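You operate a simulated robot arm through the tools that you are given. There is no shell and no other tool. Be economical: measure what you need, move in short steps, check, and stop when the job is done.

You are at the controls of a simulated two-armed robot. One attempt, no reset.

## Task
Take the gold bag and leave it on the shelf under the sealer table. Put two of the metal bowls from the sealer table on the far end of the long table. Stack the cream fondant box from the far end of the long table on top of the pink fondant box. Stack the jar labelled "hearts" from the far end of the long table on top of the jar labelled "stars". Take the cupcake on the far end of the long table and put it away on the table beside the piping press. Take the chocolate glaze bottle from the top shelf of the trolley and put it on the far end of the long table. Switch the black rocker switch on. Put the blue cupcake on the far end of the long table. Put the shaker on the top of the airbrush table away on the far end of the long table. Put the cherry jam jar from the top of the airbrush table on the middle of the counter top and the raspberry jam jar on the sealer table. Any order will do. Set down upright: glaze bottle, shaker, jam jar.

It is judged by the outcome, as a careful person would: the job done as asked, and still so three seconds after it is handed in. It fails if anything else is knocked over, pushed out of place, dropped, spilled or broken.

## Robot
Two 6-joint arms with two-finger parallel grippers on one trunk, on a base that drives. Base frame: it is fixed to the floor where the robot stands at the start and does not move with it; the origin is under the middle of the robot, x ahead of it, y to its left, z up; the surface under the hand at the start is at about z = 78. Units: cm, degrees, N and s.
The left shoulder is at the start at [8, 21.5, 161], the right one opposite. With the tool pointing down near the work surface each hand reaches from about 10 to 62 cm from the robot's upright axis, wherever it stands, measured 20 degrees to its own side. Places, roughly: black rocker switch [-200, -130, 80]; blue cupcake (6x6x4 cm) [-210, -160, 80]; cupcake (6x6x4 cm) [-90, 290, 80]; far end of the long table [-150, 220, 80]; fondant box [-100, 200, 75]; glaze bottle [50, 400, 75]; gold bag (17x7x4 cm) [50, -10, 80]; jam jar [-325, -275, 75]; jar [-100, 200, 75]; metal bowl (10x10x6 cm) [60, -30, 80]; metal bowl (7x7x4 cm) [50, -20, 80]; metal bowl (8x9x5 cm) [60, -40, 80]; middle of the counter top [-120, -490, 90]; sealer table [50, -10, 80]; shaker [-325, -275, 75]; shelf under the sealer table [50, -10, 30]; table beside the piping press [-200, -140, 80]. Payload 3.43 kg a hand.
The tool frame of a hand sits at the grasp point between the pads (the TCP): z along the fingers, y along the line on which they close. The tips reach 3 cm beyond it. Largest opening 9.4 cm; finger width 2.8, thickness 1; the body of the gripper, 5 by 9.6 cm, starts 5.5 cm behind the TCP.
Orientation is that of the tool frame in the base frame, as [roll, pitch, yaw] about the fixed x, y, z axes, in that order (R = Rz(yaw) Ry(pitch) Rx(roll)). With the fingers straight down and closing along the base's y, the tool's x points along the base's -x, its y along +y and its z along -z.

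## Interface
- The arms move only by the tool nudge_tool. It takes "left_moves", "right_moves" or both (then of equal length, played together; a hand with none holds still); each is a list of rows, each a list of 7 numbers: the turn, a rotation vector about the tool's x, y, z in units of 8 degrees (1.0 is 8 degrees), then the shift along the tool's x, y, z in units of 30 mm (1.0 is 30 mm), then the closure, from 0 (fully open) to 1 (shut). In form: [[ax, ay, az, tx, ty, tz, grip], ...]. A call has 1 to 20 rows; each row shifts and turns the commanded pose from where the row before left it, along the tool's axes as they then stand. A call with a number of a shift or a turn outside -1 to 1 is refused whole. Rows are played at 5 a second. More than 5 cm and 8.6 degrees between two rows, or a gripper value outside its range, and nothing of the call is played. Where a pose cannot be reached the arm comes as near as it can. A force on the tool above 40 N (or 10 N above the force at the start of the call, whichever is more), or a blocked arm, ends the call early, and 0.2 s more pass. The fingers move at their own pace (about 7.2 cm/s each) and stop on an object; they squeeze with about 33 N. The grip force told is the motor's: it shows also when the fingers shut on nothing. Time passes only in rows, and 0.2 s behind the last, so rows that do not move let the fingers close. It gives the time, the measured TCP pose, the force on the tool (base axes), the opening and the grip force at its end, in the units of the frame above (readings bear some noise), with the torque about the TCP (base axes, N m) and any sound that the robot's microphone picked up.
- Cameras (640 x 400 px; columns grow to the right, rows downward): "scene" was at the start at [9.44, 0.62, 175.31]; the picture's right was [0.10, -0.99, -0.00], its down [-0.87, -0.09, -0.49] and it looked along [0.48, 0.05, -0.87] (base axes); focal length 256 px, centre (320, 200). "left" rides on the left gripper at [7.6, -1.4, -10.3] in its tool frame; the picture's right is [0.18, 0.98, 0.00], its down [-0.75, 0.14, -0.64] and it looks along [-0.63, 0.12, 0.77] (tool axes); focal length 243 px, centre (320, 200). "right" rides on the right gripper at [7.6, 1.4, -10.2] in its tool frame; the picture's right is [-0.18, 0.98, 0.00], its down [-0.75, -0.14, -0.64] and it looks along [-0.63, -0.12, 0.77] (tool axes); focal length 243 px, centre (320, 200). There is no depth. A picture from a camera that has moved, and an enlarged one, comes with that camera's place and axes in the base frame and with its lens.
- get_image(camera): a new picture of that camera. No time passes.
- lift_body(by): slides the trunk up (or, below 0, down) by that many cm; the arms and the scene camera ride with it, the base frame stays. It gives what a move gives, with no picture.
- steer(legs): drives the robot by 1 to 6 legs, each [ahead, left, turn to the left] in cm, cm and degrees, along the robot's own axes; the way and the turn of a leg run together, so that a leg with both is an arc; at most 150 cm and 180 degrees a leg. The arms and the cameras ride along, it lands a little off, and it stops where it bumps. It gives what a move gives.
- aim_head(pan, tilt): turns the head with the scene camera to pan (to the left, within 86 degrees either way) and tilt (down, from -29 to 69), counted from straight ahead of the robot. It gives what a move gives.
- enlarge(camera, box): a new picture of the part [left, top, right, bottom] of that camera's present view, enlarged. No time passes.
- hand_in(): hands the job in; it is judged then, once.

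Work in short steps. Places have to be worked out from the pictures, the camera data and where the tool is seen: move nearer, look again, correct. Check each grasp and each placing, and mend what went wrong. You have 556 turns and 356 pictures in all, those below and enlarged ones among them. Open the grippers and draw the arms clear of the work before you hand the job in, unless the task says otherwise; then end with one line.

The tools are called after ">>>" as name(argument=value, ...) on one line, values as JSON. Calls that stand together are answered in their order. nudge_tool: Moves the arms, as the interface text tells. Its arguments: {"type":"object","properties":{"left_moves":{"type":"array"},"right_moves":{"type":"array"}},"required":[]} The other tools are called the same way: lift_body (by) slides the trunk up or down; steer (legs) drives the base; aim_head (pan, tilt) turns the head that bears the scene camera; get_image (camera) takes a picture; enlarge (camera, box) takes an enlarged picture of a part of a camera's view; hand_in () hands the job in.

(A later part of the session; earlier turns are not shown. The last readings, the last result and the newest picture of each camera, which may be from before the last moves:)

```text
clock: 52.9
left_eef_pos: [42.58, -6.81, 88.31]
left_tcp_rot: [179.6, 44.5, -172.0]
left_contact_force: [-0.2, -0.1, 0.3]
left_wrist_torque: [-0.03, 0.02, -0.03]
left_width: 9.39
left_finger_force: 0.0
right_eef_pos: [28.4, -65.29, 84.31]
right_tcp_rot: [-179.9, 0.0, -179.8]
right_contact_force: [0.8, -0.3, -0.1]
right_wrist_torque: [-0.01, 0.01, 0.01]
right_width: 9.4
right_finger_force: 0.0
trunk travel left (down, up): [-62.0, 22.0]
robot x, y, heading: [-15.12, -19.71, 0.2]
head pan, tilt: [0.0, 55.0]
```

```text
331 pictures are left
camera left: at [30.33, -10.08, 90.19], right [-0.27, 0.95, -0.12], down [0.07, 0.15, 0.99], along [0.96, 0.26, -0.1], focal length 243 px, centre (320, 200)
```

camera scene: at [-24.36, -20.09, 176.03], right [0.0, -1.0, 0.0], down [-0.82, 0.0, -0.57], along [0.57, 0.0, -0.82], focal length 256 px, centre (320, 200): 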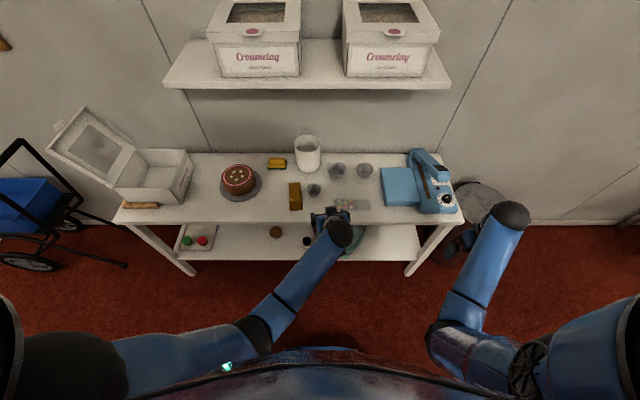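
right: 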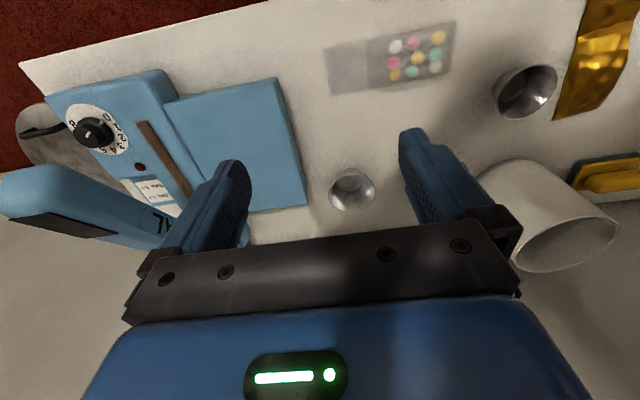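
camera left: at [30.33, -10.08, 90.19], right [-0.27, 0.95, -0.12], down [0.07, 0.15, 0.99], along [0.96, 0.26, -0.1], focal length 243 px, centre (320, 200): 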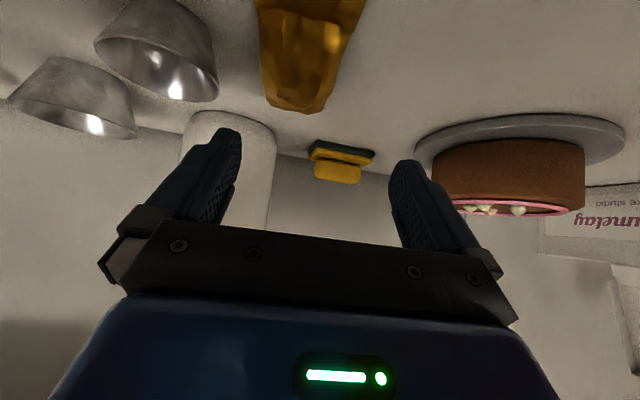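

Aligned within 0.5 cm. Descend 6.6 cm and close.

>>> nudge_tool(left_moves=[[0, 0, 0, 0.5, -0.15, 0.5, 0], [0, 0, 0, 0.52, 0, 0.52, 0], [0, 0, 0, 0.52, 0, 0.52, 0], [0, 0, 0, 0, 0, 0, 0]])

>>> get_image(camera="left")

```text
clock: 53.9
left_eef_pos: [42.52, -7.45, 82.03]
left_tcp_rot: [179.6, 44.5, -172.1]
left_contact_force: [0.1, -0.3, -0.2]
left_wrist_torque: [-0.01, 0.03, -0.01]
left_width: 9.4
left_finger_force: 0.1
right_eef_pos: [28.45, -65.33, 84.38]
right_tcp_rot: [-179.9, 0.2, -179.8]
right_contact_force: [0.0, -0.7, -0.2]
right_wrist_torque: [0.0, 0.02, -0.01]
right_width: 9.4
right_finger_force: 0.2
trunk travel left (down, up): [-62.0, 22.0]
robot x, y, heading: [-15.08, -19.8, 0.2]
head pan, tilt: [0.0, 55.0]
```

```text
330 pictures are left
camera left: at [30.29, -10.79, 83.91], right [-0.27, 0.95, -0.12], down [0.07, 0.15, 0.99], along [0.96, 0.26, -0.1], focal length 243 px, centre (320, 200)
```

left: 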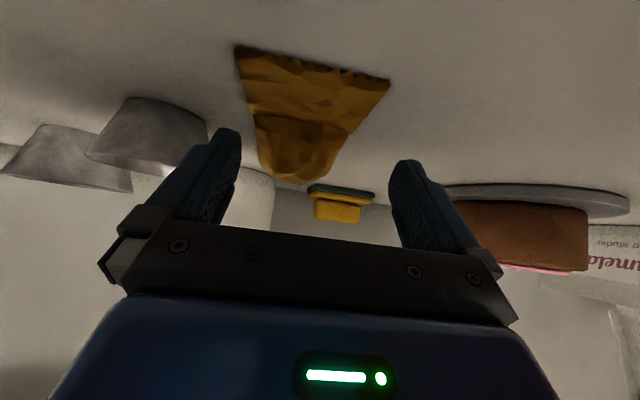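

Bag centre is ~0.9 cm toward −y at the grip line. Shift, nudge slightly forward-down, and close.

>>> nudge_tool(left_moves=[[0, 0, 0, -0.1, -0.3, 0.35, 0], [0, 0, 0, 0, 0, 0, 0.6], [0, 0, 0, 0, 0, 0, 1], [0, 0, 0, 0, 0, 0, 1], [0, 0, 0, 0, 0, 0, 1], [0, 0, 0, 0, 0, 0, 1]])

>>> get_image(camera="left")

```text
clock: 55.3
left_eef_pos: [43.51, -8.23, 81.45]
left_tcp_rot: [179.8, 44.5, -171.9]
left_contact_force: [-3.0, -0.8, 4.5]
left_wrist_torque: [-0.02, -0.03, 0.0]
left_width: 0.0
left_finger_force: 32.9
right_eef_pos: [28.41, -65.32, 84.29]
right_tcp_rot: [-179.9, 0.1, -179.8]
right_contact_force: [-0.1, 0.4, 0.0]
right_wrist_torque: [0.04, 0.04, -0.01]
right_width: 9.41
right_finger_force: 0.1
trunk travel left (down, up): [-62.0, 22.0]
robot x, y, heading: [-15.21, -19.96, 0.1]
head pan, tilt: [0.0, 55.0]
```

```text
329 pictures are left
camera left: at [31.34, -11.56, 83.37], right [-0.27, 0.95, -0.12], down [0.07, 0.15, 0.99], along [0.96, 0.26, -0.1], focal length 243 px, centre (320, 200)
```

left: 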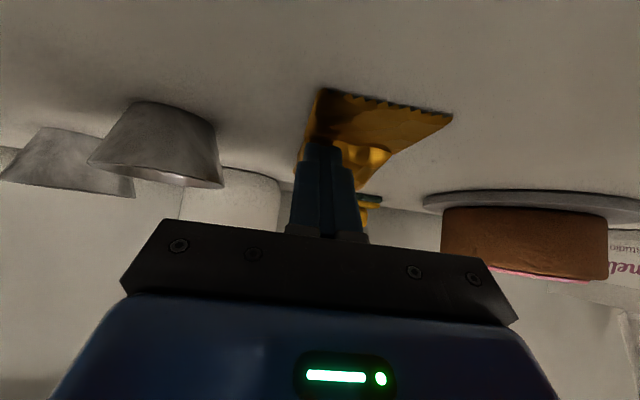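

The fingers slid over the thin end of the bag. I'll lift, open and look at the bag's new pose.

>>> nudge_tool(left_moves=[[0, 0, 0, -0.7, 0, -0.7, 1], [0, 0, 0, -0.7, 0, -0.7, 0.5], [0, 0, 0, -0.3, 0, -0.7, 0], [0, 0, 0, 0, 0, -0.8, 0], [0, 0, 0, 0, 0, -0.8, 0], [0, 0, 0, 0, 0, 0, 0]])

>>> get_image(camera="left")

>>> enlarge(camera="scene", box=[200, 130, 420, 270])

```text
clock: 56.7
left_eef_pos: [39.59, -8.8, 93.23]
left_tcp_rot: [179.5, 44.6, -172.0]
left_contact_force: [0.7, -0.4, -0.6]
left_wrist_torque: [-0.01, -0.01, 0.01]
left_width: 9.41
left_finger_force: 0.1
right_eef_pos: [28.41, -65.24, 84.14]
right_tcp_rot: [-179.9, 0.2, -179.8]
right_contact_force: [-0.1, 1.0, -1.3]
right_wrist_torque: [-0.01, 0.03, 0.03]
right_width: 9.36
right_finger_force: 0.1
trunk travel left (down, up): [-62.0, 22.0]
robot x, y, heading: [-14.89, -20.35, 0.2]
head pan, tilt: [0.0, 55.0]
```

```text
328 pictures are left
camera left: at [27.31, -12.12, 95.12], right [-0.27, 0.95, -0.12], down [0.07, 0.15, 0.99], along [0.96, 0.26, -0.1], focal length 243 px, centre (320, 200)
```

left: 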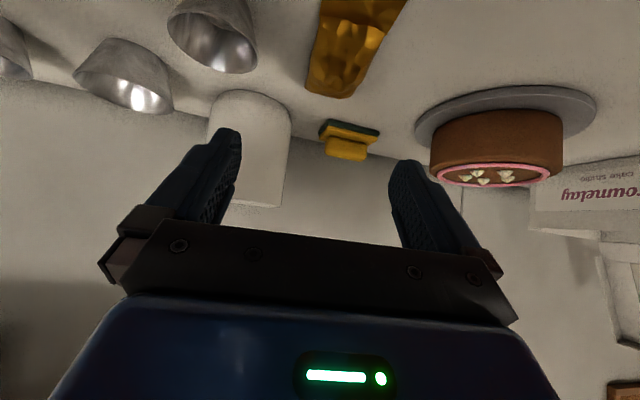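

```text
2.86 times, centred on (310, 200) of scene
camera zoom: at [-5.02, -20.11, 154.02], right [0.0, -1.0, 0.0], down [-0.82, 0.0, -0.57], along [0.57, 0.0, -0.82], focal length 732 px, centre (349, 200)
```

zoom: 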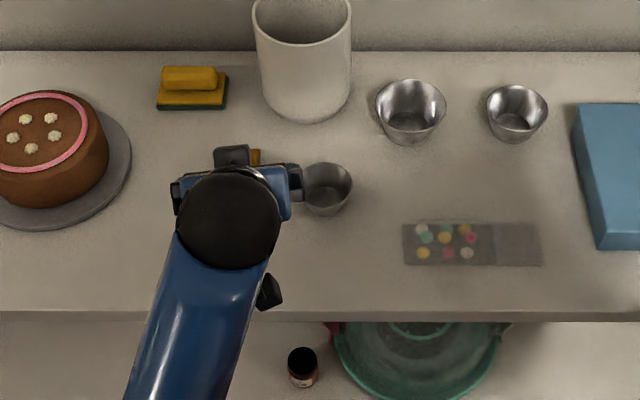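

The bag is thicker toward its far end; now axis from about (43,-6.4) to (55.5,-4.9). I'll move to grip at x≈49.

>>> nudge_tool(left_moves=[[0, 0, 0, -0.13, 0.13, 0.79, 0], [0, 0, 0, -0.13, 0.13, 0.79, 0], [0, 0, 0, -0.13, 0.13, 0.79, 0], [0, 0, 0, -0.13, 0.13, 0.79, 0], [0, 0, 0, -0.13, 0.13, 0.79, 0], [0, 0, 0, 0, 0, 0, 0]])

>>> get_image(camera="left")

```text
clock: 58.1
left_eef_pos: [48.76, -5.67, 86.08]
left_tcp_rot: [179.6, 44.6, -172.1]
left_contact_force: [-0.4, -0.9, -0.4]
left_wrist_torque: [0.0, 0.01, 0.01]
left_width: 9.41
left_finger_force: 0.1
right_eef_pos: [28.37, -65.17, 84.23]
right_tcp_rot: [-179.9, 0.1, -179.8]
right_contact_force: [0.5, -0.3, -0.5]
right_wrist_torque: [-0.03, 0.01, 0.0]
right_width: 9.41
right_finger_force: 0.1
trunk travel left (down, up): [-62.0, 22.0]
robot x, y, heading: [-15.27, -19.88, 0.3]
head pan, tilt: [0.0, 55.0]
```

```text
326 pictures are left
camera left: at [36.45, -8.99, 87.98], right [-0.27, 0.95, -0.12], down [0.07, 0.15, 0.99], along [0.96, 0.26, -0.1], focal length 243 px, centre (320, 200)
```

left: 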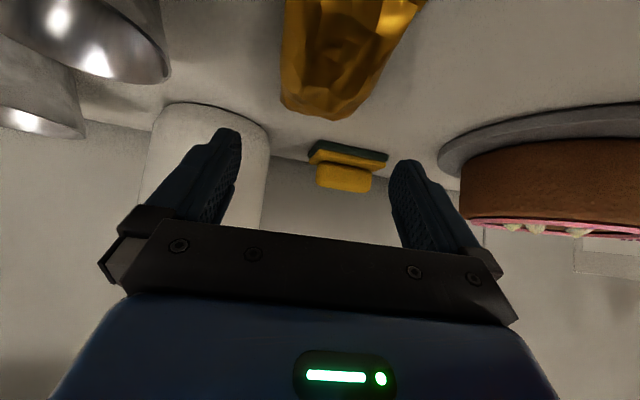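

Shift +1 cm in y and descend to z≈80.8.

>>> nudge_tool(left_moves=[[0, 0, 0, 0, 0.3, 0, 0], [0, 0, 0, 0.45, 0, 0.45, 0], [0, 0, 0, 0.45, 0, 0.45, 0], [0, 0, 0, 0.35, 0, 0.35, 0], [0, 0, 0, 0, 0, 0, 0]])

>>> get_image(camera="left")

```text
clock: 59.3
left_eef_pos: [48.48, -4.59, 81.07]
left_tcp_rot: [179.8, 44.9, -171.8]
left_contact_force: [-0.6, 0.1, 18.2]
left_wrist_torque: [-0.83, -0.3, -0.08]
left_width: 9.36
left_finger_force: 0.1
right_eef_pos: [28.23, -65.39, 84.42]
right_tcp_rot: [-179.8, 0.1, -179.8]
right_contact_force: [0.0, 0.1, 0.4]
right_wrist_torque: [-0.01, 0.02, 0.02]
right_width: 9.38
right_finger_force: 0.0
trunk travel left (down, up): [-62.0, 22.0]
robot x, y, heading: [-15.35, -20.12, 0.1]
head pan, tilt: [0.0, 55.0]
```

```text
325 pictures are left
camera left: at [36.32, -7.95, 82.95], right [-0.27, 0.95, -0.13], down [0.06, 0.15, 0.99], along [0.96, 0.26, -0.1], focal length 243 px, centre (320, 200)
```

left: 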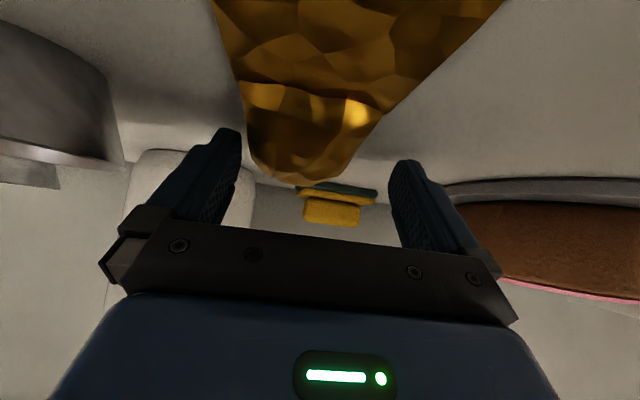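

Left finger presses on the bag's edge. Raise 1 cm, shift −y 0.8 cm, go down again and close.

>>> nudge_tool(left_moves=[[0, 0, 0, -0.25, 0, -0.25, 0], [0, 0, 0, 0, -0.28, 0, 0], [0, 0, 0, 0.24, 0, 0.24, 0], [0, 0, 0, 0, 0, 0, 0]])

>>> get_image(camera="left")

```text
clock: 60.3
left_eef_pos: [48.76, -5.53, 81.11]
left_tcp_rot: [179.9, 45.1, -171.7]
left_contact_force: [-5.5, 2.3, 21.4]
left_wrist_torque: [-0.89, -0.26, -0.04]
left_width: 9.23
left_finger_force: 0.0
right_eef_pos: [28.15, -65.28, 84.5]
right_tcp_rot: [-179.9, 0.3, -179.8]
right_contact_force: [-0.3, 1.1, -0.3]
right_wrist_torque: [-0.01, -0.01, 0.01]
right_width: 9.4
right_finger_force: 0.0
trunk travel left (down, up): [-62.0, 22.0]
robot x, y, heading: [-15.07, -20.22, 0.1]
head pan, tilt: [0.0, 55.0]
```

```text
324 pictures are left
camera left: at [36.41, -8.74, 82.95], right [-0.27, 0.95, -0.13], down [0.06, 0.15, 0.99], along [0.96, 0.26, -0.1], focal length 243 px, centre (320, 200)
```

left: 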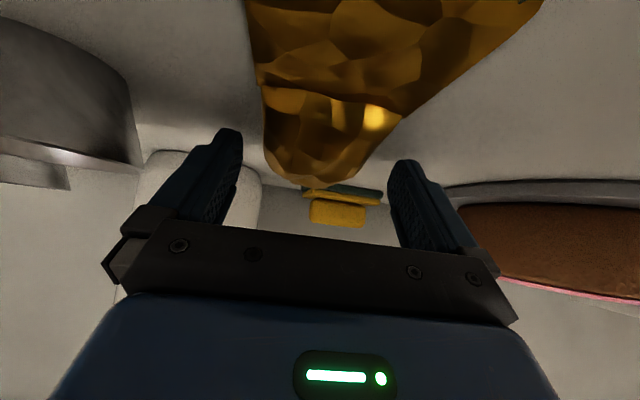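

Fingers straddle the bag and the left tip touches the table (~z 78). Raise 2 mm and close.

>>> nudge_tool(left_moves=[[0, 0, 0, -0.07, 0, -0.07, 0], [0, 0, 0, 0, 0, 0, 0.6], [0, 0, 0, 0, 0, 0, 1], [0, 0, 0, 0, 0, 0, 1], [0, 0, 0, 0, 0, 0, 1]])

>>> get_image(camera="left")

```text
clock: 61.5
left_eef_pos: [48.6, -5.4, 81.17]
left_tcp_rot: [179.4, 44.8, -171.8]
left_contact_force: [-0.8, -2.8, 18.7]
left_wrist_torque: [-0.24, -0.02, 0.0]
left_width: 5.98
left_finger_force: 33.2
right_eef_pos: [28.4, -65.27, 84.39]
right_tcp_rot: [180.0, 0.2, -179.8]
right_contact_force: [-0.6, -0.6, -0.1]
right_wrist_torque: [0.03, 0.02, -0.01]
right_width: 9.41
right_finger_force: 0.0
trunk travel left (down, up): [-62.0, 22.0]
robot x, y, heading: [-15.46, -20.2, 0.3]
head pan, tilt: [0.0, 55.0]
```

```text
323 pictures are left
camera left: at [36.35, -8.75, 83.02], right [-0.27, 0.95, -0.12], down [0.06, 0.15, 0.99], along [0.96, 0.26, -0.1], focal length 243 px, centre (320, 200)
```

left: 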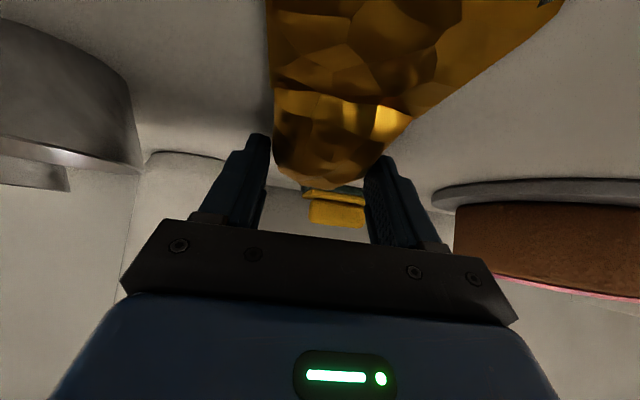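

Bag is gripped (5.98 cm). Lift.

>>> nudge_tool(left_moves=[[0, 0, 0, -0.5, 0, -0.5, 1], [0, 0, 0, -0.7, 0, -0.7, 1], [0, 0, 0, -0.7, 0, -0.7, 1], [0, 0, 0, -0.7, 0, -0.7, 1]])

>>> get_image(camera="left")

>>> get_image(camera="scene")

```text
clock: 62.5
left_eef_pos: [48.85, -5.71, 91.9]
left_tcp_rot: [179.5, 44.4, -171.9]
left_contact_force: [-0.1, -0.6, -0.5]
left_wrist_torque: [-0.02, -0.02, 0.02]
left_width: 0.02
left_finger_force: 33.1
right_eef_pos: [28.41, -65.26, 84.31]
right_tcp_rot: [-179.9, 0.2, -179.8]
right_contact_force: [-0.3, 0.1, -0.3]
right_wrist_torque: [0.01, 0.01, -0.01]
right_width: 9.4
right_finger_force: 0.0
trunk travel left (down, up): [-62.0, 22.0]
robot x, y, heading: [-15.04, -19.99, 0.3]
head pan, tilt: [0.0, 55.0]
```

```text
322 pictures are left
camera left: at [36.59, -8.87, 93.82], right [-0.27, 0.95, -0.12], down [0.07, 0.15, 0.99], along [0.96, 0.26, -0.11], focal length 243 px, centre (320, 200)
```

left: 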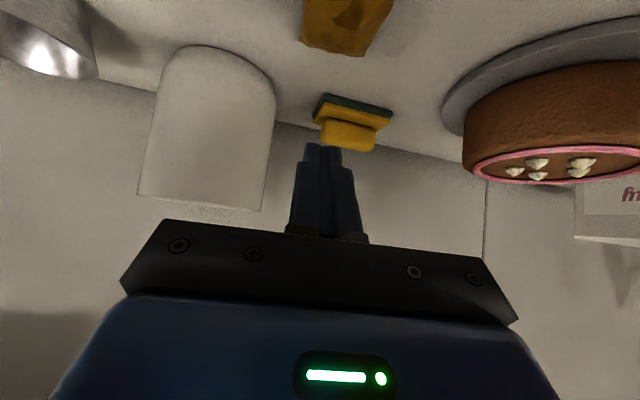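

```text
321 pictures are left
camera scene: at [-5.01, -20.13, 154.01], right [0.0, -1.0, 0.0], down [-0.82, 0.0, -0.57], along [0.57, 0.0, -0.82], focal length 256 px, centre (320, 200)
```

scene: 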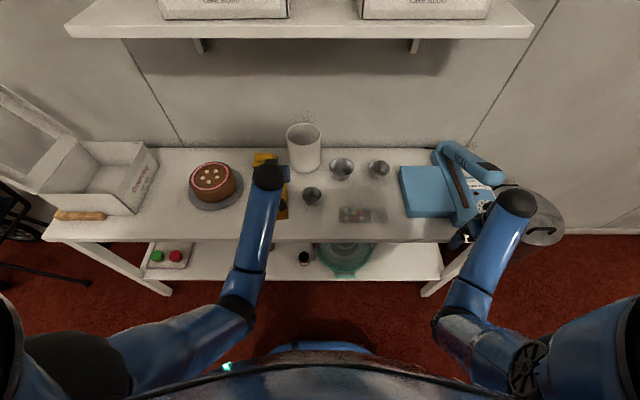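

It slipped: the 45° tilt gives little finger depth. I'll reduce the tilt to ~20°, open, and look again.

>>> nudge_tool(left_moves=[[0, 0.8, 0, 0, 0, -0.3, 0.5], [0, 0.8, 0, 0.2, 0, -0.3, 0], [0, 0.8, 0, 0.4, 0, 0, 0], [0, 0.7, 0, 0.4, 0, 0, 0], [0, 0, 0, 0, 0, 0, 0]])

>>> get_image(camera="left")

```text
clock: 63.7
left_eef_pos: [45.11, -6.08, 91.79]
left_tcp_rot: [179.6, 19.6, -171.8]
left_contact_force: [0.5, 0.1, 0.3]
left_wrist_torque: [0.05, -0.02, -0.01]
left_width: 9.39
left_finger_force: 0.0
right_eef_pos: [28.47, -65.31, 84.31]
right_tcp_rot: [-179.9, 0.2, -179.8]
right_contact_force: [-0.5, -0.9, 0.3]
right_wrist_torque: [0.0, -0.02, 0.02]
right_width: 9.39
right_finger_force: 0.0
trunk travel left (down, up): [-62.0, 22.0]
robot x, y, heading: [-15.03, -20.14, 0.1]
head pan, tilt: [0.0, 55.0]
```

```text
320 pictures are left
camera left: at [34.79, -9.07, 98.85], right [-0.31, 0.95, -0.06], down [0.47, 0.21, 0.86], along [0.83, 0.24, -0.51], focal length 243 px, centre (320, 200)
```

left: 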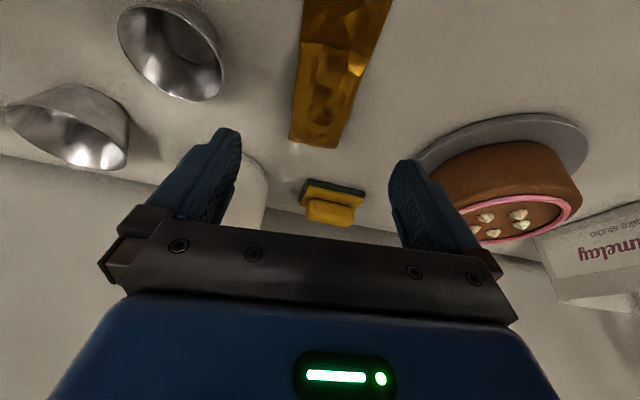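

Aligned. Descend to about z 82.6 with the 20° tilt at x≈48.

>>> nudge_tool(left_moves=[[0, 0, 0, 0.06, 0.13, 0.8, 0], [0, 0, 0, 0.06, 0, 0.8, 0], [0, 0, 0, 0.06, 0, 0.8, 0], [0, 0, 0, 0.06, 0, 0.8, 0], [0, 0, 0, 0, 0, 0, 0]])

>>> get_image(camera="left")

```text
clock: 64.9
left_eef_pos: [47.71, -5.12, 82.46]
left_tcp_rot: [179.8, 19.7, -171.8]
left_contact_force: [0.1, 0.4, -0.3]
left_wrist_torque: [0.01, -0.01, 0.0]
left_width: 9.41
left_finger_force: 0.0
right_eef_pos: [28.48, -65.35, 84.32]
right_tcp_rot: [-179.9, 0.0, -179.8]
right_contact_force: [-0.4, 0.5, 0.3]
right_wrist_torque: [-0.02, 0.01, -0.01]
right_width: 9.41
right_finger_force: 0.0
trunk travel left (down, up): [-62.0, 22.0]
robot x, y, heading: [-15.09, -20.27, 0.3]
head pan, tilt: [0.0, 55.0]
```

```text
319 pictures are left
camera left: at [37.38, -8.1, 89.51], right [-0.31, 0.95, -0.06], down [0.47, 0.21, 0.86], along [0.83, 0.24, -0.51], focal length 243 px, centre (320, 200)
```

left: 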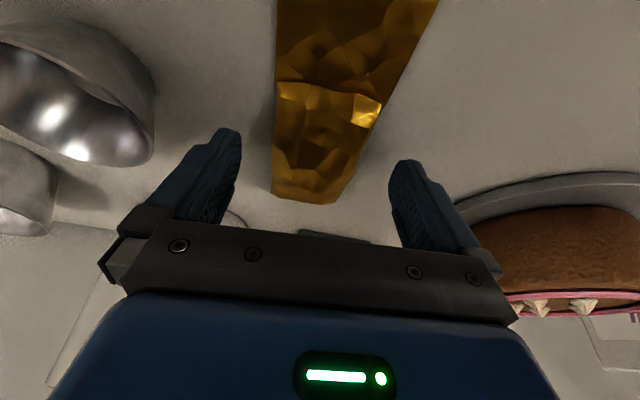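

Centred between the fingers. Descend 1 cm and close.

>>> nudge_tool(left_moves=[[0, 0, 0, 0.12, 0, 0.34, 0], [0, 0, 0, 0, 0, 0, 0.5], [0, 0, 0, 0, 0, 0, 1], [0, 0, 0, 0, 0, 0, 1], [0, 0, 0, 0, 0, 0, 1], [0, 0, 0, 0, 0, 0, 1]])

>>> nudge_tool(left_moves=[[0, 0, 0, -0.17, 0, -0.47, 1], [0, 0, 0, -0.34, 0, -0.9, 1], [0, 0, 0, -0.34, 0, -0.9, 1]])

>>> get_image(camera="left")

```text
clock: 66.3
left_eef_pos: [47.67, -5.09, 81.35]
left_tcp_rot: [179.7, 19.8, -171.8]
left_contact_force: [-0.1, -0.1, 2.8]
left_wrist_torque: [0.07, 0.06, -0.04]
left_width: 5.87
left_finger_force: 32.7
right_eef_pos: [28.45, -65.29, 84.35]
right_tcp_rot: [-180.0, 0.1, -179.8]
right_contact_force: [0.5, -0.6, -0.2]
right_wrist_torque: [0.0, 0.03, 0.0]
right_width: 9.39
right_finger_force: 0.0
trunk travel left (down, up): [-62.0, 22.0]
robot x, y, heading: [-14.9, -19.91, 0.3]
head pan, tilt: [0.0, 55.0]
```

```text
clock: 67.1
left_eef_pos: [47.71, -5.28, 88.67]
left_tcp_rot: [179.6, 19.7, -171.8]
left_contact_force: [-0.1, 0.8, -1.3]
left_wrist_torque: [0.0, 0.01, 0.02]
left_width: 5.81
left_finger_force: 32.6
right_eef_pos: [28.48, -65.35, 84.4]
right_tcp_rot: [-179.8, 0.1, -179.8]
right_contact_force: [-1.4, 0.8, 0.2]
right_wrist_torque: [0.04, 0.01, 0.02]
right_width: 9.38
right_finger_force: 0.0
trunk travel left (down, up): [-62.0, 22.0]
robot x, y, heading: [-14.85, -19.72, 0.4]
head pan, tilt: [0.0, 55.0]
```

```text
318 pictures are left
camera left: at [37.42, -8.28, 95.77], right [-0.31, 0.95, -0.06], down [0.47, 0.21, 0.86], along [0.83, 0.24, -0.51], focal length 243 px, centre (320, 200)
```

left: 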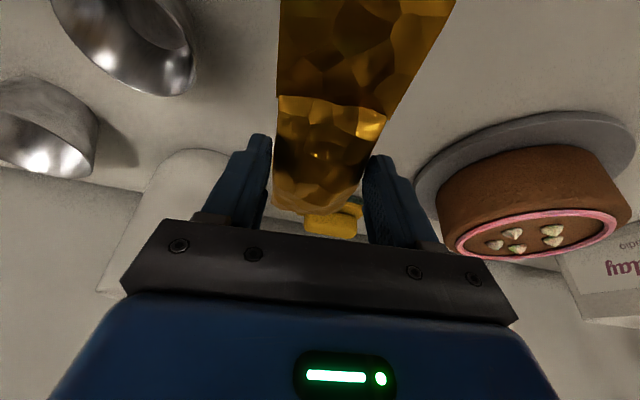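

Secure this time. Pull the hand back and up, then drive back and to the left until the bag is in front of the free shelf space.

>>> nudge_tool(left_moves=[[0, 0, 0, 0.68, 0, -0.72, 1], [0, 0, 0, 0.68, 0, -0.72, 1], [0, 0, 0, 0.68, 0, -0.72, 1]])

>>> steer(legs=[[-19, 0, 0], [0, 32, 0]])

>>> get_image(camera="scene")

```text
clock: 67.9
left_eef_pos: [40.06, -6.47, 92.65]
left_tcp_rot: [179.7, 19.7, -171.8]
left_contact_force: [0.1, -0.8, -0.9]
left_wrist_torque: [0.01, 0.01, -0.05]
left_width: 5.79
left_finger_force: 33.1
right_eef_pos: [28.5, -65.27, 84.3]
right_tcp_rot: [-179.9, 0.1, -179.9]
right_contact_force: [0.0, -0.4, 0.4]
right_wrist_torque: [0.0, 0.05, -0.04]
right_width: 9.41
right_finger_force: 0.1
trunk travel left (down, up): [-62.0, 22.0]
robot x, y, heading: [-15.16, -20.03, 0.1]
head pan, tilt: [0.0, 55.0]
```

```text
clock: 71.2
left_eef_pos: [20.77, 25.38, 92.6]
left_tcp_rot: [179.7, 19.7, -171.4]
left_contact_force: [0.0, 0.1, -1.5]
left_wrist_torque: [-0.02, 0.05, 0.03]
left_width: 5.76
left_finger_force: 32.5
right_eef_pos: [9.65, -33.55, 84.27]
right_tcp_rot: [-179.9, 0.2, -179.4]
right_contact_force: [-0.1, 0.1, 0.6]
right_wrist_torque: [0.04, 0.0, 0.02]
right_width: 9.37
right_finger_force: 0.0
trunk travel left (down, up): [-62.0, 22.0]
robot x, y, heading: [-34.24, 11.5, 0.6]
head pan, tilt: [0.0, 55.0]
```

```text
317 pictures are left
camera scene: at [-24.15, 11.36, 154.02], right [0.01, -1.0, 0.0], down [-0.82, -0.01, -0.57], along [0.57, 0.01, -0.82], focal length 256 px, centre (320, 200)
```

scene: 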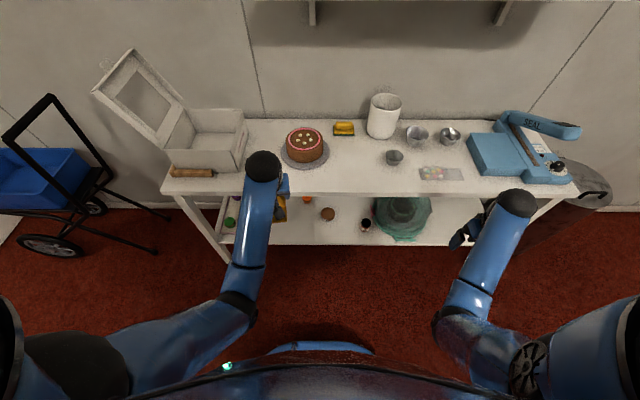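

Free shelf strip between the tray and the brown ball is right ahead (y≈26). Lower the trunk 40 then 13 with both hands in front of the table.

>>> lift_body(by=-40)

>>> aim_head(pan=15, tilt=50)

>>> get_image(camera="scene")

>>> get_image(camera="left")

```text
clock: 75.0
left_eef_pos: [20.72, 25.56, 52.6]
left_tcp_rot: [179.6, 19.6, -171.4]
left_contact_force: [0.2, 1.6, -2.0]
left_wrist_torque: [0.02, 0.01, 0.0]
left_width: 5.79
left_finger_force: 33.4
right_eef_pos: [9.58, -33.4, 44.31]
right_tcp_rot: [-179.9, 0.1, -179.4]
right_contact_force: [0.1, -0.2, 0.1]
right_wrist_torque: [-0.03, 0.01, -0.01]
right_width: 9.42
right_finger_force: 0.2
trunk travel left (down, up): [-22.0, 62.0]
robot x, y, heading: [-34.31, 11.9, 0.4]
head pan, tilt: [0.0, 55.0]
```

```text
clock: 75.8
left_eef_pos: [20.85, 25.53, 52.59]
left_tcp_rot: [179.6, 19.8, -171.4]
left_contact_force: [0.1, -0.3, -0.6]
left_wrist_torque: [0.01, 0.0, -0.04]
left_width: 5.74
left_finger_force: 33.1
right_eef_pos: [9.62, -33.37, 44.29]
right_tcp_rot: [-179.9, 0.1, -179.3]
right_contact_force: [-0.5, 0.1, 0.0]
right_wrist_torque: [-0.01, -0.01, 0.01]
right_width: 9.42
right_finger_force: 0.0
trunk travel left (down, up): [-22.0, 62.0]
robot x, y, heading: [-34.37, 11.58, 0.8]
head pan, tilt: [15.0, 50.0]
```

```text
316 pictures are left
camera scene: at [-23.98, 13.54, 114.67], right [0.27, -0.96, 0.0], down [-0.74, -0.21, -0.64], along [0.62, 0.17, -0.77], focal length 256 px, centre (320, 200)
```

scene: 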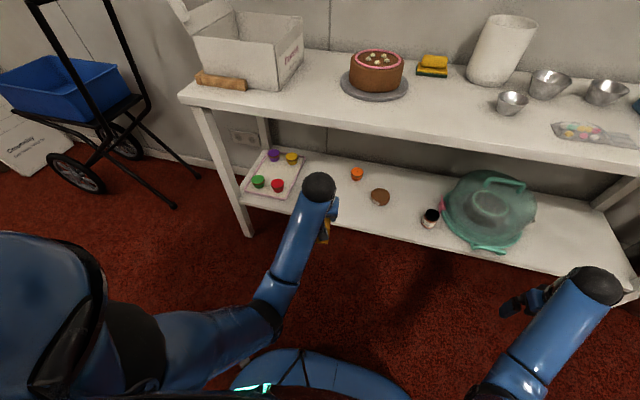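

```text
315 pictures are left
camera left: at [10.56, 22.39, 59.65], right [-0.32, 0.95, -0.06], down [0.47, 0.21, 0.86], along [0.82, 0.25, -0.51], focal length 243 px, centre (320, 200)
```

left: 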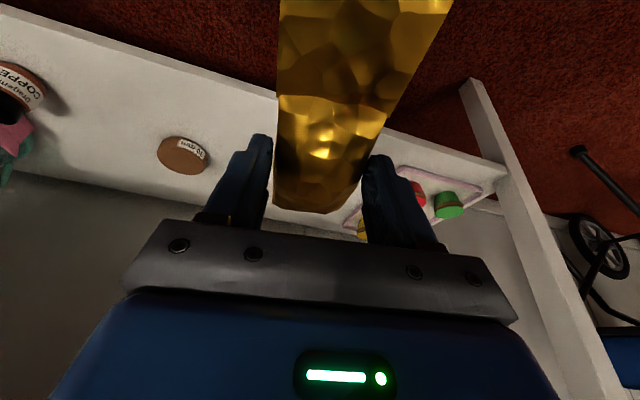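

Shelf space verified: tray edge y≈45, brown ball y≈8, orange at (65,20). Lower 14 more, drive forward 18.

>>> lift_body(by=-14)

>>> steer(legs=[[18, 0, 0]])

>>> get_image(camera="scene")

```text
clock: 77.5
left_eef_pos: [20.78, 25.44, 38.59]
left_tcp_rot: [179.7, 19.7, -171.3]
left_contact_force: [0.4, 0.8, -0.7]
left_wrist_torque: [-0.01, 0.03, -0.01]
left_width: 5.67
left_finger_force: 32.9
right_eef_pos: [9.68, -33.44, 30.38]
right_tcp_rot: [-180.0, 0.0, -179.4]
right_contact_force: [-1.1, -0.4, -0.1]
right_wrist_torque: [-0.02, -0.01, 0.0]
right_width: 9.41
right_finger_force: 0.2
trunk travel left (down, up): [-8.0, 76.0]
robot x, y, heading: [-34.22, 11.17, 0.7]
head pan, tilt: [15.0, 50.0]
```

```text
clock: 79.0
left_eef_pos: [39.09, 25.65, 38.53]
left_tcp_rot: [179.7, 19.7, -171.3]
left_contact_force: [0.1, 0.4, 0.3]
left_wrist_torque: [0.04, 0.0, -0.01]
left_width: 5.7
left_finger_force: 33.2
right_eef_pos: [28.09, -33.04, 30.26]
right_tcp_rot: [-180.0, 0.2, -179.3]
right_contact_force: [0.2, 0.2, -0.2]
right_wrist_torque: [0.0, 0.05, 0.04]
right_width: 9.39
right_finger_force: 0.0
trunk travel left (down, up): [-8.0, 76.0]
robot x, y, heading: [-16.16, 11.82, 1.1]
head pan, tilt: [15.0, 50.0]
```

```text
314 pictures are left
camera scene: at [-5.71, 13.79, 100.66], right [0.27, -0.96, 0.0], down [-0.74, -0.21, -0.64], along [0.62, 0.17, -0.77], focal length 256 px, centre (320, 200)
```

scene: 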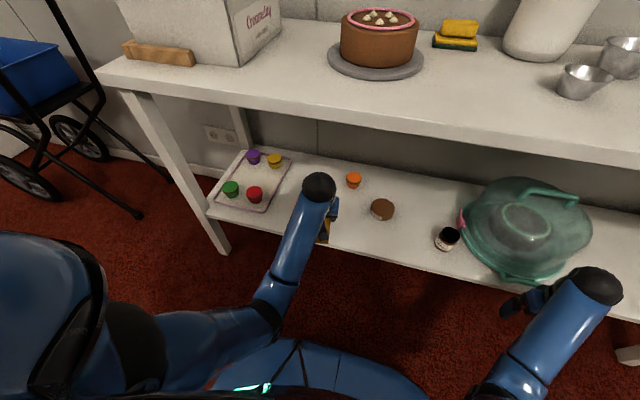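

Clear so far. Extend the left hand 12 cm under the table at constant height.

>>> nudge_tool(left_moves=[[0, 0, 0, -0.75, 0, 0.27, 1], [0, 0, 0, -0.75, 0, 0.27, 1], [0, 0, 0, -0.75, 0, 0.27, 1], [0, 0, 0, -0.75, 0, 0.27, 1], [0, 0, 0, -0.75, 0, 0.27, 1]])

>>> get_image(camera="scene")

>>> get_image(camera="left")

```text
clock: 80.2
left_eef_pos: [50.84, 27.64, 38.57]
left_tcp_rot: [179.7, 19.7, -171.1]
left_contact_force: [1.7, 0.7, -1.0]
left_wrist_torque: [0.04, -0.02, 0.03]
left_width: 5.69
left_finger_force: 32.1
right_eef_pos: [28.0, -33.11, 30.35]
right_tcp_rot: [-179.9, 0.1, -179.3]
right_contact_force: [0.2, 0.3, 0.0]
right_wrist_torque: [0.02, -0.03, 0.02]
right_width: 9.4
right_finger_force: 0.1
trunk travel left (down, up): [-8.0, 76.0]
robot x, y, heading: [-16.01, 11.4, 0.7]
head pan, tilt: [15.0, 50.0]
```

```text
313 pictures are left
camera scene: at [-5.74, 13.79, 100.67], right [0.27, -0.96, 0.0], down [-0.74, -0.21, -0.64], along [0.62, 0.17, -0.77], focal length 256 px, centre (320, 200)
```

scene: 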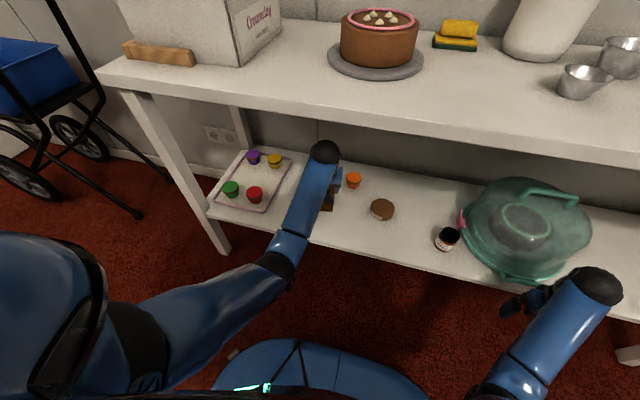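

```text
312 pictures are left
camera left: at [40.58, 24.39, 45.52], right [-0.32, 0.94, -0.06], down [0.47, 0.21, 0.86], along [0.82, 0.25, -0.51], focal length 243 px, centre (320, 200)
```

left: 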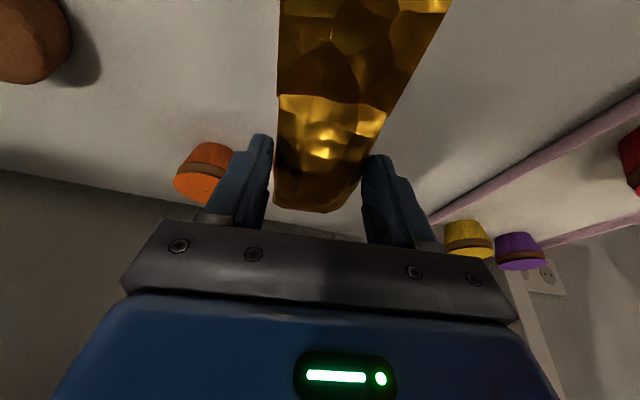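

Position is good with room on both sides. Lower gently toward the shelf.

>>> nudge_tool(left_moves=[[0, 0, 0, 0.17, 0, 0.47, 1], [0, 0, 0, 0.17, 0, 0.47, 1], [0, 0, 0, 0.17, 0, 0.47, 1], [0, 0, 0, 0, 0, 0, 1]])

>>> get_image(camera="left")

```text
clock: 81.2
left_eef_pos: [50.8, 27.94, 34.2]
left_tcp_rot: [179.8, 19.7, -171.3]
left_contact_force: [0.9, 1.4, -0.5]
left_wrist_torque: [-0.02, 0.02, 0.01]
left_width: 5.67
left_finger_force: 32.7
right_eef_pos: [27.98, -33.04, 30.24]
right_tcp_rot: [-179.9, 0.1, -179.3]
right_contact_force: [-0.6, 0.0, 0.3]
right_wrist_torque: [0.03, 0.0, -0.02]
right_width: 9.38
right_finger_force: 0.1
trunk travel left (down, up): [-8.0, 76.0]
robot x, y, heading: [-15.98, 11.65, 0.7]
head pan, tilt: [15.0, 50.0]
```

```text
311 pictures are left
camera left: at [40.54, 24.7, 41.23], right [-0.32, 0.94, -0.06], down [0.47, 0.21, 0.86], along [0.82, 0.25, -0.51], focal length 243 px, centre (320, 200)
```

left: 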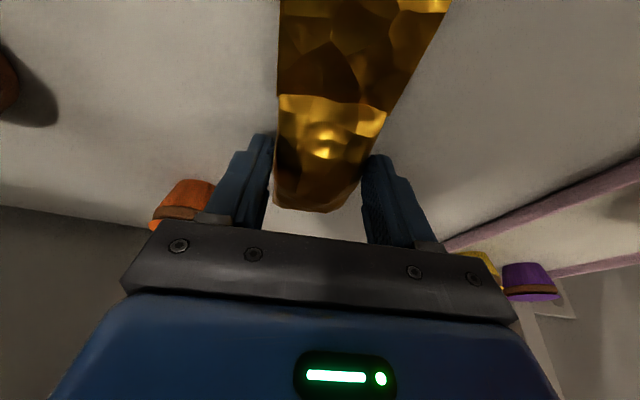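

No contact yet. Continue lowering in 4 mm rows.

>>> nudge_tool(left_moves=[[0, 0, 0, 0.05, 0, 0.13, 1], [0, 0, 0, 0.05, 0, 0.13, 1], [0, 0, 0, 0, 0, 0, 1]])

>>> nudge_tool(left_moves=[[0, 0, 0, 0.05, 0, 0.13, 1], [0, 0, 0, 0.05, 0, 0.13, 1], [0, 0, 0, 0, 0, 0, 1]])

```text
clock: 82.0
left_eef_pos: [50.82, 27.88, 33.91]
left_tcp_rot: [179.9, 20.2, -171.2]
left_contact_force: [-2.5, -1.9, 25.0]
left_wrist_torque: [0.65, 0.84, 0.07]
left_width: 5.67
left_finger_force: 33.4
right_eef_pos: [27.87, -33.13, 30.45]
right_tcp_rot: [-180.0, 0.4, -179.3]
right_contact_force: [-0.1, 0.0, -0.3]
right_wrist_torque: [-0.01, 0.0, 0.0]
right_width: 9.42
right_finger_force: 0.0
trunk travel left (down, up): [-8.0, 76.0]
robot x, y, heading: [-15.93, 11.74, 0.6]
head pan, tilt: [15.0, 50.0]
```

```text
clock: 82.5
left_eef_pos: [51.05, 27.85, 33.52]
left_tcp_rot: [179.8, 20.6, -171.2]
left_contact_force: [-3.0, 1.3, 17.5]
left_wrist_torque: [0.36, 0.95, 0.1]
left_width: 5.77
left_finger_force: 33.4
right_eef_pos: [28.02, -32.99, 30.32]
right_tcp_rot: [-179.9, 0.2, -179.2]
right_contact_force: [0.0, -0.3, 0.5]
right_wrist_torque: [-0.01, 0.01, 0.01]
right_width: 9.42
right_finger_force: 0.0
trunk travel left (down, up): [-8.0, 76.0]
robot x, y, heading: [-16.08, 11.76, 0.6]
head pan, tilt: [15.0, 50.0]
stopped in row 2 (left hand): the force on the tool passed its limit at 42 N (the readings are from after the stop); the commanded pose is now the measured one
```

Contact with the shelf at TCP z≈33.7. Open the fingers and then withdraw upward.

>>> nudge_tool(left_moves=[[0, 0, 0, 0, 0, 0, 0.3], [0, 0, 0, 0, 0, 0, 0], [0, 0, 0, 0, 0, 0, 0], [0, 0, 0, 0, 0, 0, 0], [0, 0, 0, -0.17, 0, -0.47, 0], [0, 0, 0, -0.25, 0, -0.7, 0], [0, 0, 0, 0, 0, 0, 0]])

>>> get_image(camera="left")

```text
clock: 84.1
left_eef_pos: [50.81, 27.86, 36.96]
left_tcp_rot: [180.0, 20.1, -171.2]
left_contact_force: [0.6, -0.3, -0.3]
left_wrist_torque: [0.03, 0.01, 0.0]
left_width: 9.4
left_finger_force: 0.0
right_eef_pos: [28.07, -32.97, 30.36]
right_tcp_rot: [-179.9, 0.1, -179.2]
right_contact_force: [0.3, 0.0, 0.3]
right_wrist_torque: [0.03, 0.0, 0.01]
right_width: 9.41
right_finger_force: 0.2
trunk travel left (down, up): [-8.0, 76.0]
robot x, y, heading: [-15.87, 11.85, 0.8]
head pan, tilt: [15.0, 50.0]
```

```text
310 pictures are left
camera left: at [40.47, 24.74, 43.9], right [-0.32, 0.94, -0.06], down [0.46, 0.21, 0.86], along [0.83, 0.25, -0.5], focal length 243 px, centre (320, 200)
```

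left: 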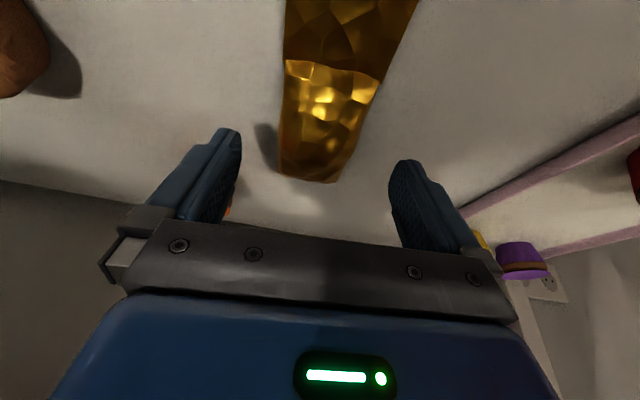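

Bag lies on the shelf. Withdraw the hand back out and then back off and check.

>>> nudge_tool(left_moves=[[0, 0, 0, -0.2, 0, -0.6, 0], [0, 0, 0, 0.75, 0, -0.27, 0], [0, 0, 0, 0.75, 0, -0.27, 0], [0, 0, 0, 0.75, 0, -0.27, 0], [0, 0, 0, 0.75, 0, -0.27, 0], [0, 0, 0, 0.75, 0, -0.27, 0]])

>>> steer(legs=[[-18, 0, 0]])

>>> get_image(camera="scene")

```text
clock: 85.5
left_eef_pos: [38.78, 25.9, 39.02]
left_tcp_rot: [179.7, 20.3, -171.2]
left_contact_force: [-0.2, 0.4, 0.2]
left_wrist_torque: [0.01, 0.0, 0.02]
left_width: 9.42
left_finger_force: 0.1
right_eef_pos: [28.07, -33.01, 30.3]
right_tcp_rot: [-179.9, 0.1, -179.2]
right_contact_force: [-0.1, 0.7, -0.2]
right_wrist_torque: [-0.01, 0.01, -0.02]
right_width: 9.4
right_finger_force: 0.0
trunk travel left (down, up): [-8.0, 76.0]
robot x, y, heading: [-16.01, 12.12, 0.9]
head pan, tilt: [15.0, 50.0]
```

```text
clock: 87.0
left_eef_pos: [20.81, 25.52, 38.94]
left_tcp_rot: [179.9, 20.1, -171.2]
left_contact_force: [-0.5, 0.3, 0.6]
left_wrist_torque: [0.0, -0.02, -0.04]
left_width: 9.4
left_finger_force: 0.0
right_eef_pos: [9.84, -33.24, 30.37]
right_tcp_rot: [-179.9, 0.1, -179.3]
right_contact_force: [-0.5, -1.1, 0.1]
right_wrist_torque: [0.03, -0.01, -0.02]
right_width: 9.4
right_finger_force: 0.0
trunk travel left (down, up): [-8.0, 76.0]
robot x, y, heading: [-33.78, 11.59, 0.6]
head pan, tilt: [15.0, 50.0]
```

```text
309 pictures are left
camera scene: at [-23.92, 13.56, 100.68], right [0.27, -0.96, 0.0], down [-0.74, -0.21, -0.64], along [0.62, 0.17, -0.77], focal length 256 px, centre (320, 200)
```

scene: 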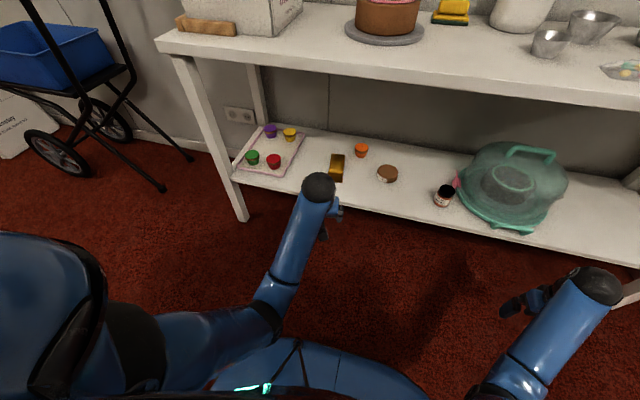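

Gold bag is on the shelf, nothing else disturbed. Next the bowls: raise the trunk to 8 below top.

>>> lift_body(by=40)

>>> lift_body(by=28)

>>> nudge_tool(left_moves=[[0, 0.83, 0, 0.1, 0, 0.6, 0], [0, 0.83, 0, 0.1, 0, 0.6, 0], [0, 0.83, 0, 0.1, 0, 0.6, 0], [0, 0, 0.55, 0, 0, 0.3, 0], [0, 0, 0.55, 0, 0, 0.3, 0]], right_moves=[[0, 0, 0, 0, 0, 0.2, 0], [0, 0, 0, 0, 0, 0.2, 0], [0, 0, 0, 0, 0, 0.2, 0], [0, 0, 0, 0, 0, 0.2, 0], [0, 0, 0, 0, 0, 0.2, 0]])

>>> aim_head(pan=0, tilt=50)

>>> get_image(camera="scene")

```text
clock: 90.8
left_eef_pos: [20.74, 25.53, 78.91]
left_tcp_rot: [179.8, 20.1, -171.1]
left_contact_force: [-0.1, -0.5, 0.5]
left_wrist_torque: [-0.01, -0.04, 0.02]
left_width: 9.41
left_finger_force: 0.0
right_eef_pos: [9.95, -33.26, 70.29]
right_tcp_rot: [-179.8, 0.2, -179.3]
right_contact_force: [-1.2, 0.5, 0.6]
right_wrist_torque: [0.0, 0.01, -0.05]
right_width: 9.42
right_finger_force: 0.0
trunk travel left (down, up): [-48.0, 36.0]
robot x, y, heading: [-33.96, 11.45, 0.7]
head pan, tilt: [15.0, 50.0]
```

```text
clock: 93.7
left_eef_pos: [20.79, 25.68, 106.92]
left_tcp_rot: [179.8, 20.2, -171.2]
left_contact_force: [-0.4, -0.1, 0.0]
left_wrist_torque: [0.0, 0.01, -0.04]
left_width: 9.42
left_finger_force: 0.0
right_eef_pos: [9.91, -33.3, 98.32]
right_tcp_rot: [-179.9, 0.1, -179.3]
right_contact_force: [0.0, -0.2, -0.4]
right_wrist_torque: [-0.01, 0.02, 0.0]
right_width: 9.38
right_finger_force: 0.0
trunk travel left (down, up): [-76.0, 8.0]
robot x, y, heading: [-34.25, 11.99, 0.6]
head pan, tilt: [15.0, 50.0]
```

```text
clock: 94.8
left_eef_pos: [21.4, 25.76, 99.18]
left_tcp_rot: [179.8, 0.2, 179.9]
left_contact_force: [0.4, 0.1, -0.1]
left_wrist_torque: [0.0, 0.02, -0.02]
left_width: 9.39
left_finger_force: 0.1
left hand out of reach, approached as far as the arm can: row 3
right_eef_pos: [9.76, -33.33, 95.5]
right_tcp_rot: [-180.0, 0.1, -179.2]
right_contact_force: [-0.2, -0.1, 0.4]
right_wrist_torque: [0.0, 0.0, 0.01]
right_width: 9.42
right_finger_force: 0.0
trunk travel left (down, up): [-76.0, 8.0]
robot x, y, heading: [-33.93, 11.37, 0.7]
head pan, tilt: [15.0, 50.0]
```

```text
clock: 95.6
left_eef_pos: [21.37, 25.58, 99.27]
left_tcp_rot: [179.8, 0.2, -179.9]
left_contact_force: [0.2, 0.9, 0.3]
left_wrist_torque: [-0.01, 0.01, 0.03]
left_width: 9.4
left_finger_force: 0.0
right_eef_pos: [9.97, -33.35, 95.33]
right_tcp_rot: [-179.9, 0.0, -179.3]
right_contact_force: [0.0, 0.8, -0.6]
right_wrist_torque: [-0.01, 0.03, -0.07]
right_width: 9.39
right_finger_force: 0.0
trunk travel left (down, up): [-76.0, 8.0]
robot x, y, heading: [-33.95, 11.31, 0.8]
head pan, tilt: [0.0, 50.0]
```

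```text
308 pictures are left
camera scene: at [-23.56, 11.57, 168.67], right [0.01, -1.0, 0.0], down [-0.77, -0.01, -0.64], along [0.64, 0.01, -0.77], focal length 256 px, centre (320, 200)
```

scene: 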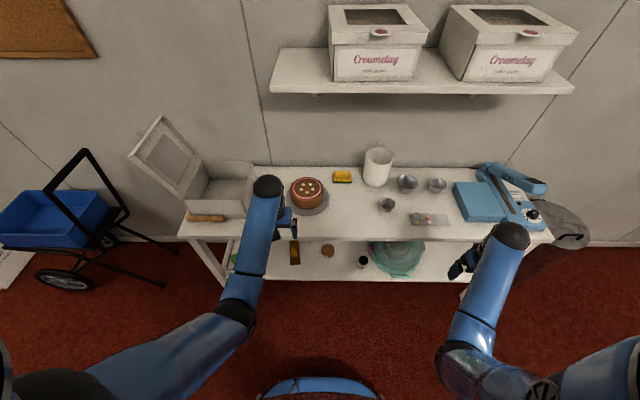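

Prepare: bring the right hand inward by 24 cm and left back by 10 cm, then drive to about (2,-22).

>>> nudge_tool(left_moves=[[0, 0, 0, 0.5, 0, 0, 0], [0, 0, 0, 0.5, 0, 0, 0], [0, 0, 0, 0.5, 0, 0, 0], [0, 0, 0, 0.5, 0, 0, 0], [0, 0, 0, 0.5, 0, 0, 0], [0, 0, 0, 0.5, 0, 0, 0], [0, 0, 0, 0.3, 0, 0, 0], [0, 0, 0, 0, 0, 0, 0]], right_moves=[[0, 0, 0, 0, 1, 0, 0], [0, 0, 0, 0, 1, 0, 0], [0, 0, 0, 0, 1, 0, 0], [0, 0, 0, 0, 1, 0, 0], [0, 0, 0, 0, 1, 0, 0], [0, 0, 0, 0, 1, 0, 0], [0, 0, 0, 0, 1, 0, 0], [0, 0, 0, 0, 0.8, 0, 0]])

>>> steer(legs=[[0, -33, 0], [36, 0, 0]])

>>> get_image(camera="right")

>>> get_image(camera="left")

```text
clock: 97.4
left_eef_pos: [12.11, 25.42, 97.44]
left_tcp_rot: [179.8, 0.4, -179.9]
left_contact_force: [-0.1, -0.5, -0.5]
left_wrist_torque: [0.01, -0.02, -0.02]
left_width: 9.4
left_finger_force: 0.0
left hand out of reach, approached as far as the arm can: row 4, 5, 6, 7
right_eef_pos: [9.43, -9.87, 95.25]
right_tcp_rot: [-179.9, 0.1, -179.4]
right_contact_force: [0.0, -0.8, 0.3]
right_wrist_torque: [0.01, 0.03, 0.01]
right_width: 9.4
right_finger_force: 0.1
trunk travel left (down, up): [-76.0, 8.0]
robot x, y, heading: [-34.31, 10.95, 0.7]
head pan, tilt: [0.0, 50.0]
```

```text
clock: 101.5
left_eef_pos: [48.17, -7.52, 97.52]
left_tcp_rot: [179.8, 0.6, 179.9]
left_contact_force: [-0.3, 0.3, -0.2]
left_wrist_torque: [-0.04, -0.02, -0.02]
left_width: 9.41
left_finger_force: 0.0
right_eef_pos: [45.4, -42.78, 95.34]
right_tcp_rot: [-180.0, 0.2, -179.6]
right_contact_force: [-0.4, -0.2, 0.4]
right_wrist_torque: [-0.03, -0.04, -0.03]
right_width: 9.4
right_finger_force: 0.1
trunk travel left (down, up): [-76.0, 8.0]
robot x, y, heading: [2.02, -21.32, 0.2]
head pan, tilt: [0.0, 50.0]
```

```text
307 pictures are left
camera right: at [37.91, -41.44, 105.53], right [0.18, 0.98, 0.0], down [0.75, -0.13, 0.65], along [0.63, -0.11, -0.76], focal length 243 px, centre (320, 200)
```

right: 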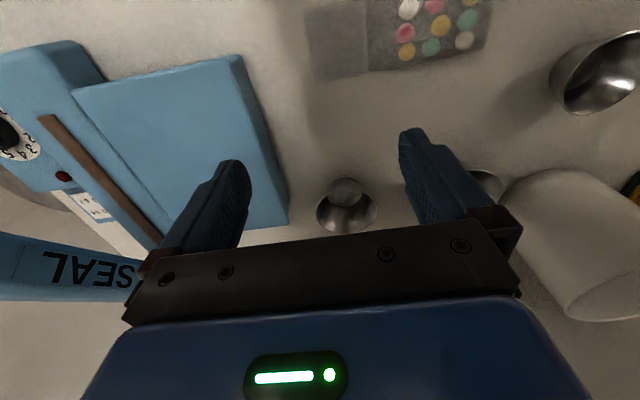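

```text
306 pictures are left
camera left: at [40.51, -8.97, 107.61], right [-0.18, 0.98, 0.0], down [0.75, 0.14, 0.65], along [0.64, 0.12, -0.76], focal length 243 px, centre (320, 200)
```

left: 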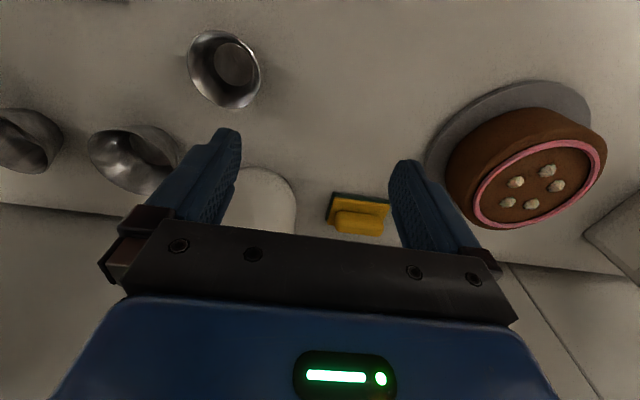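

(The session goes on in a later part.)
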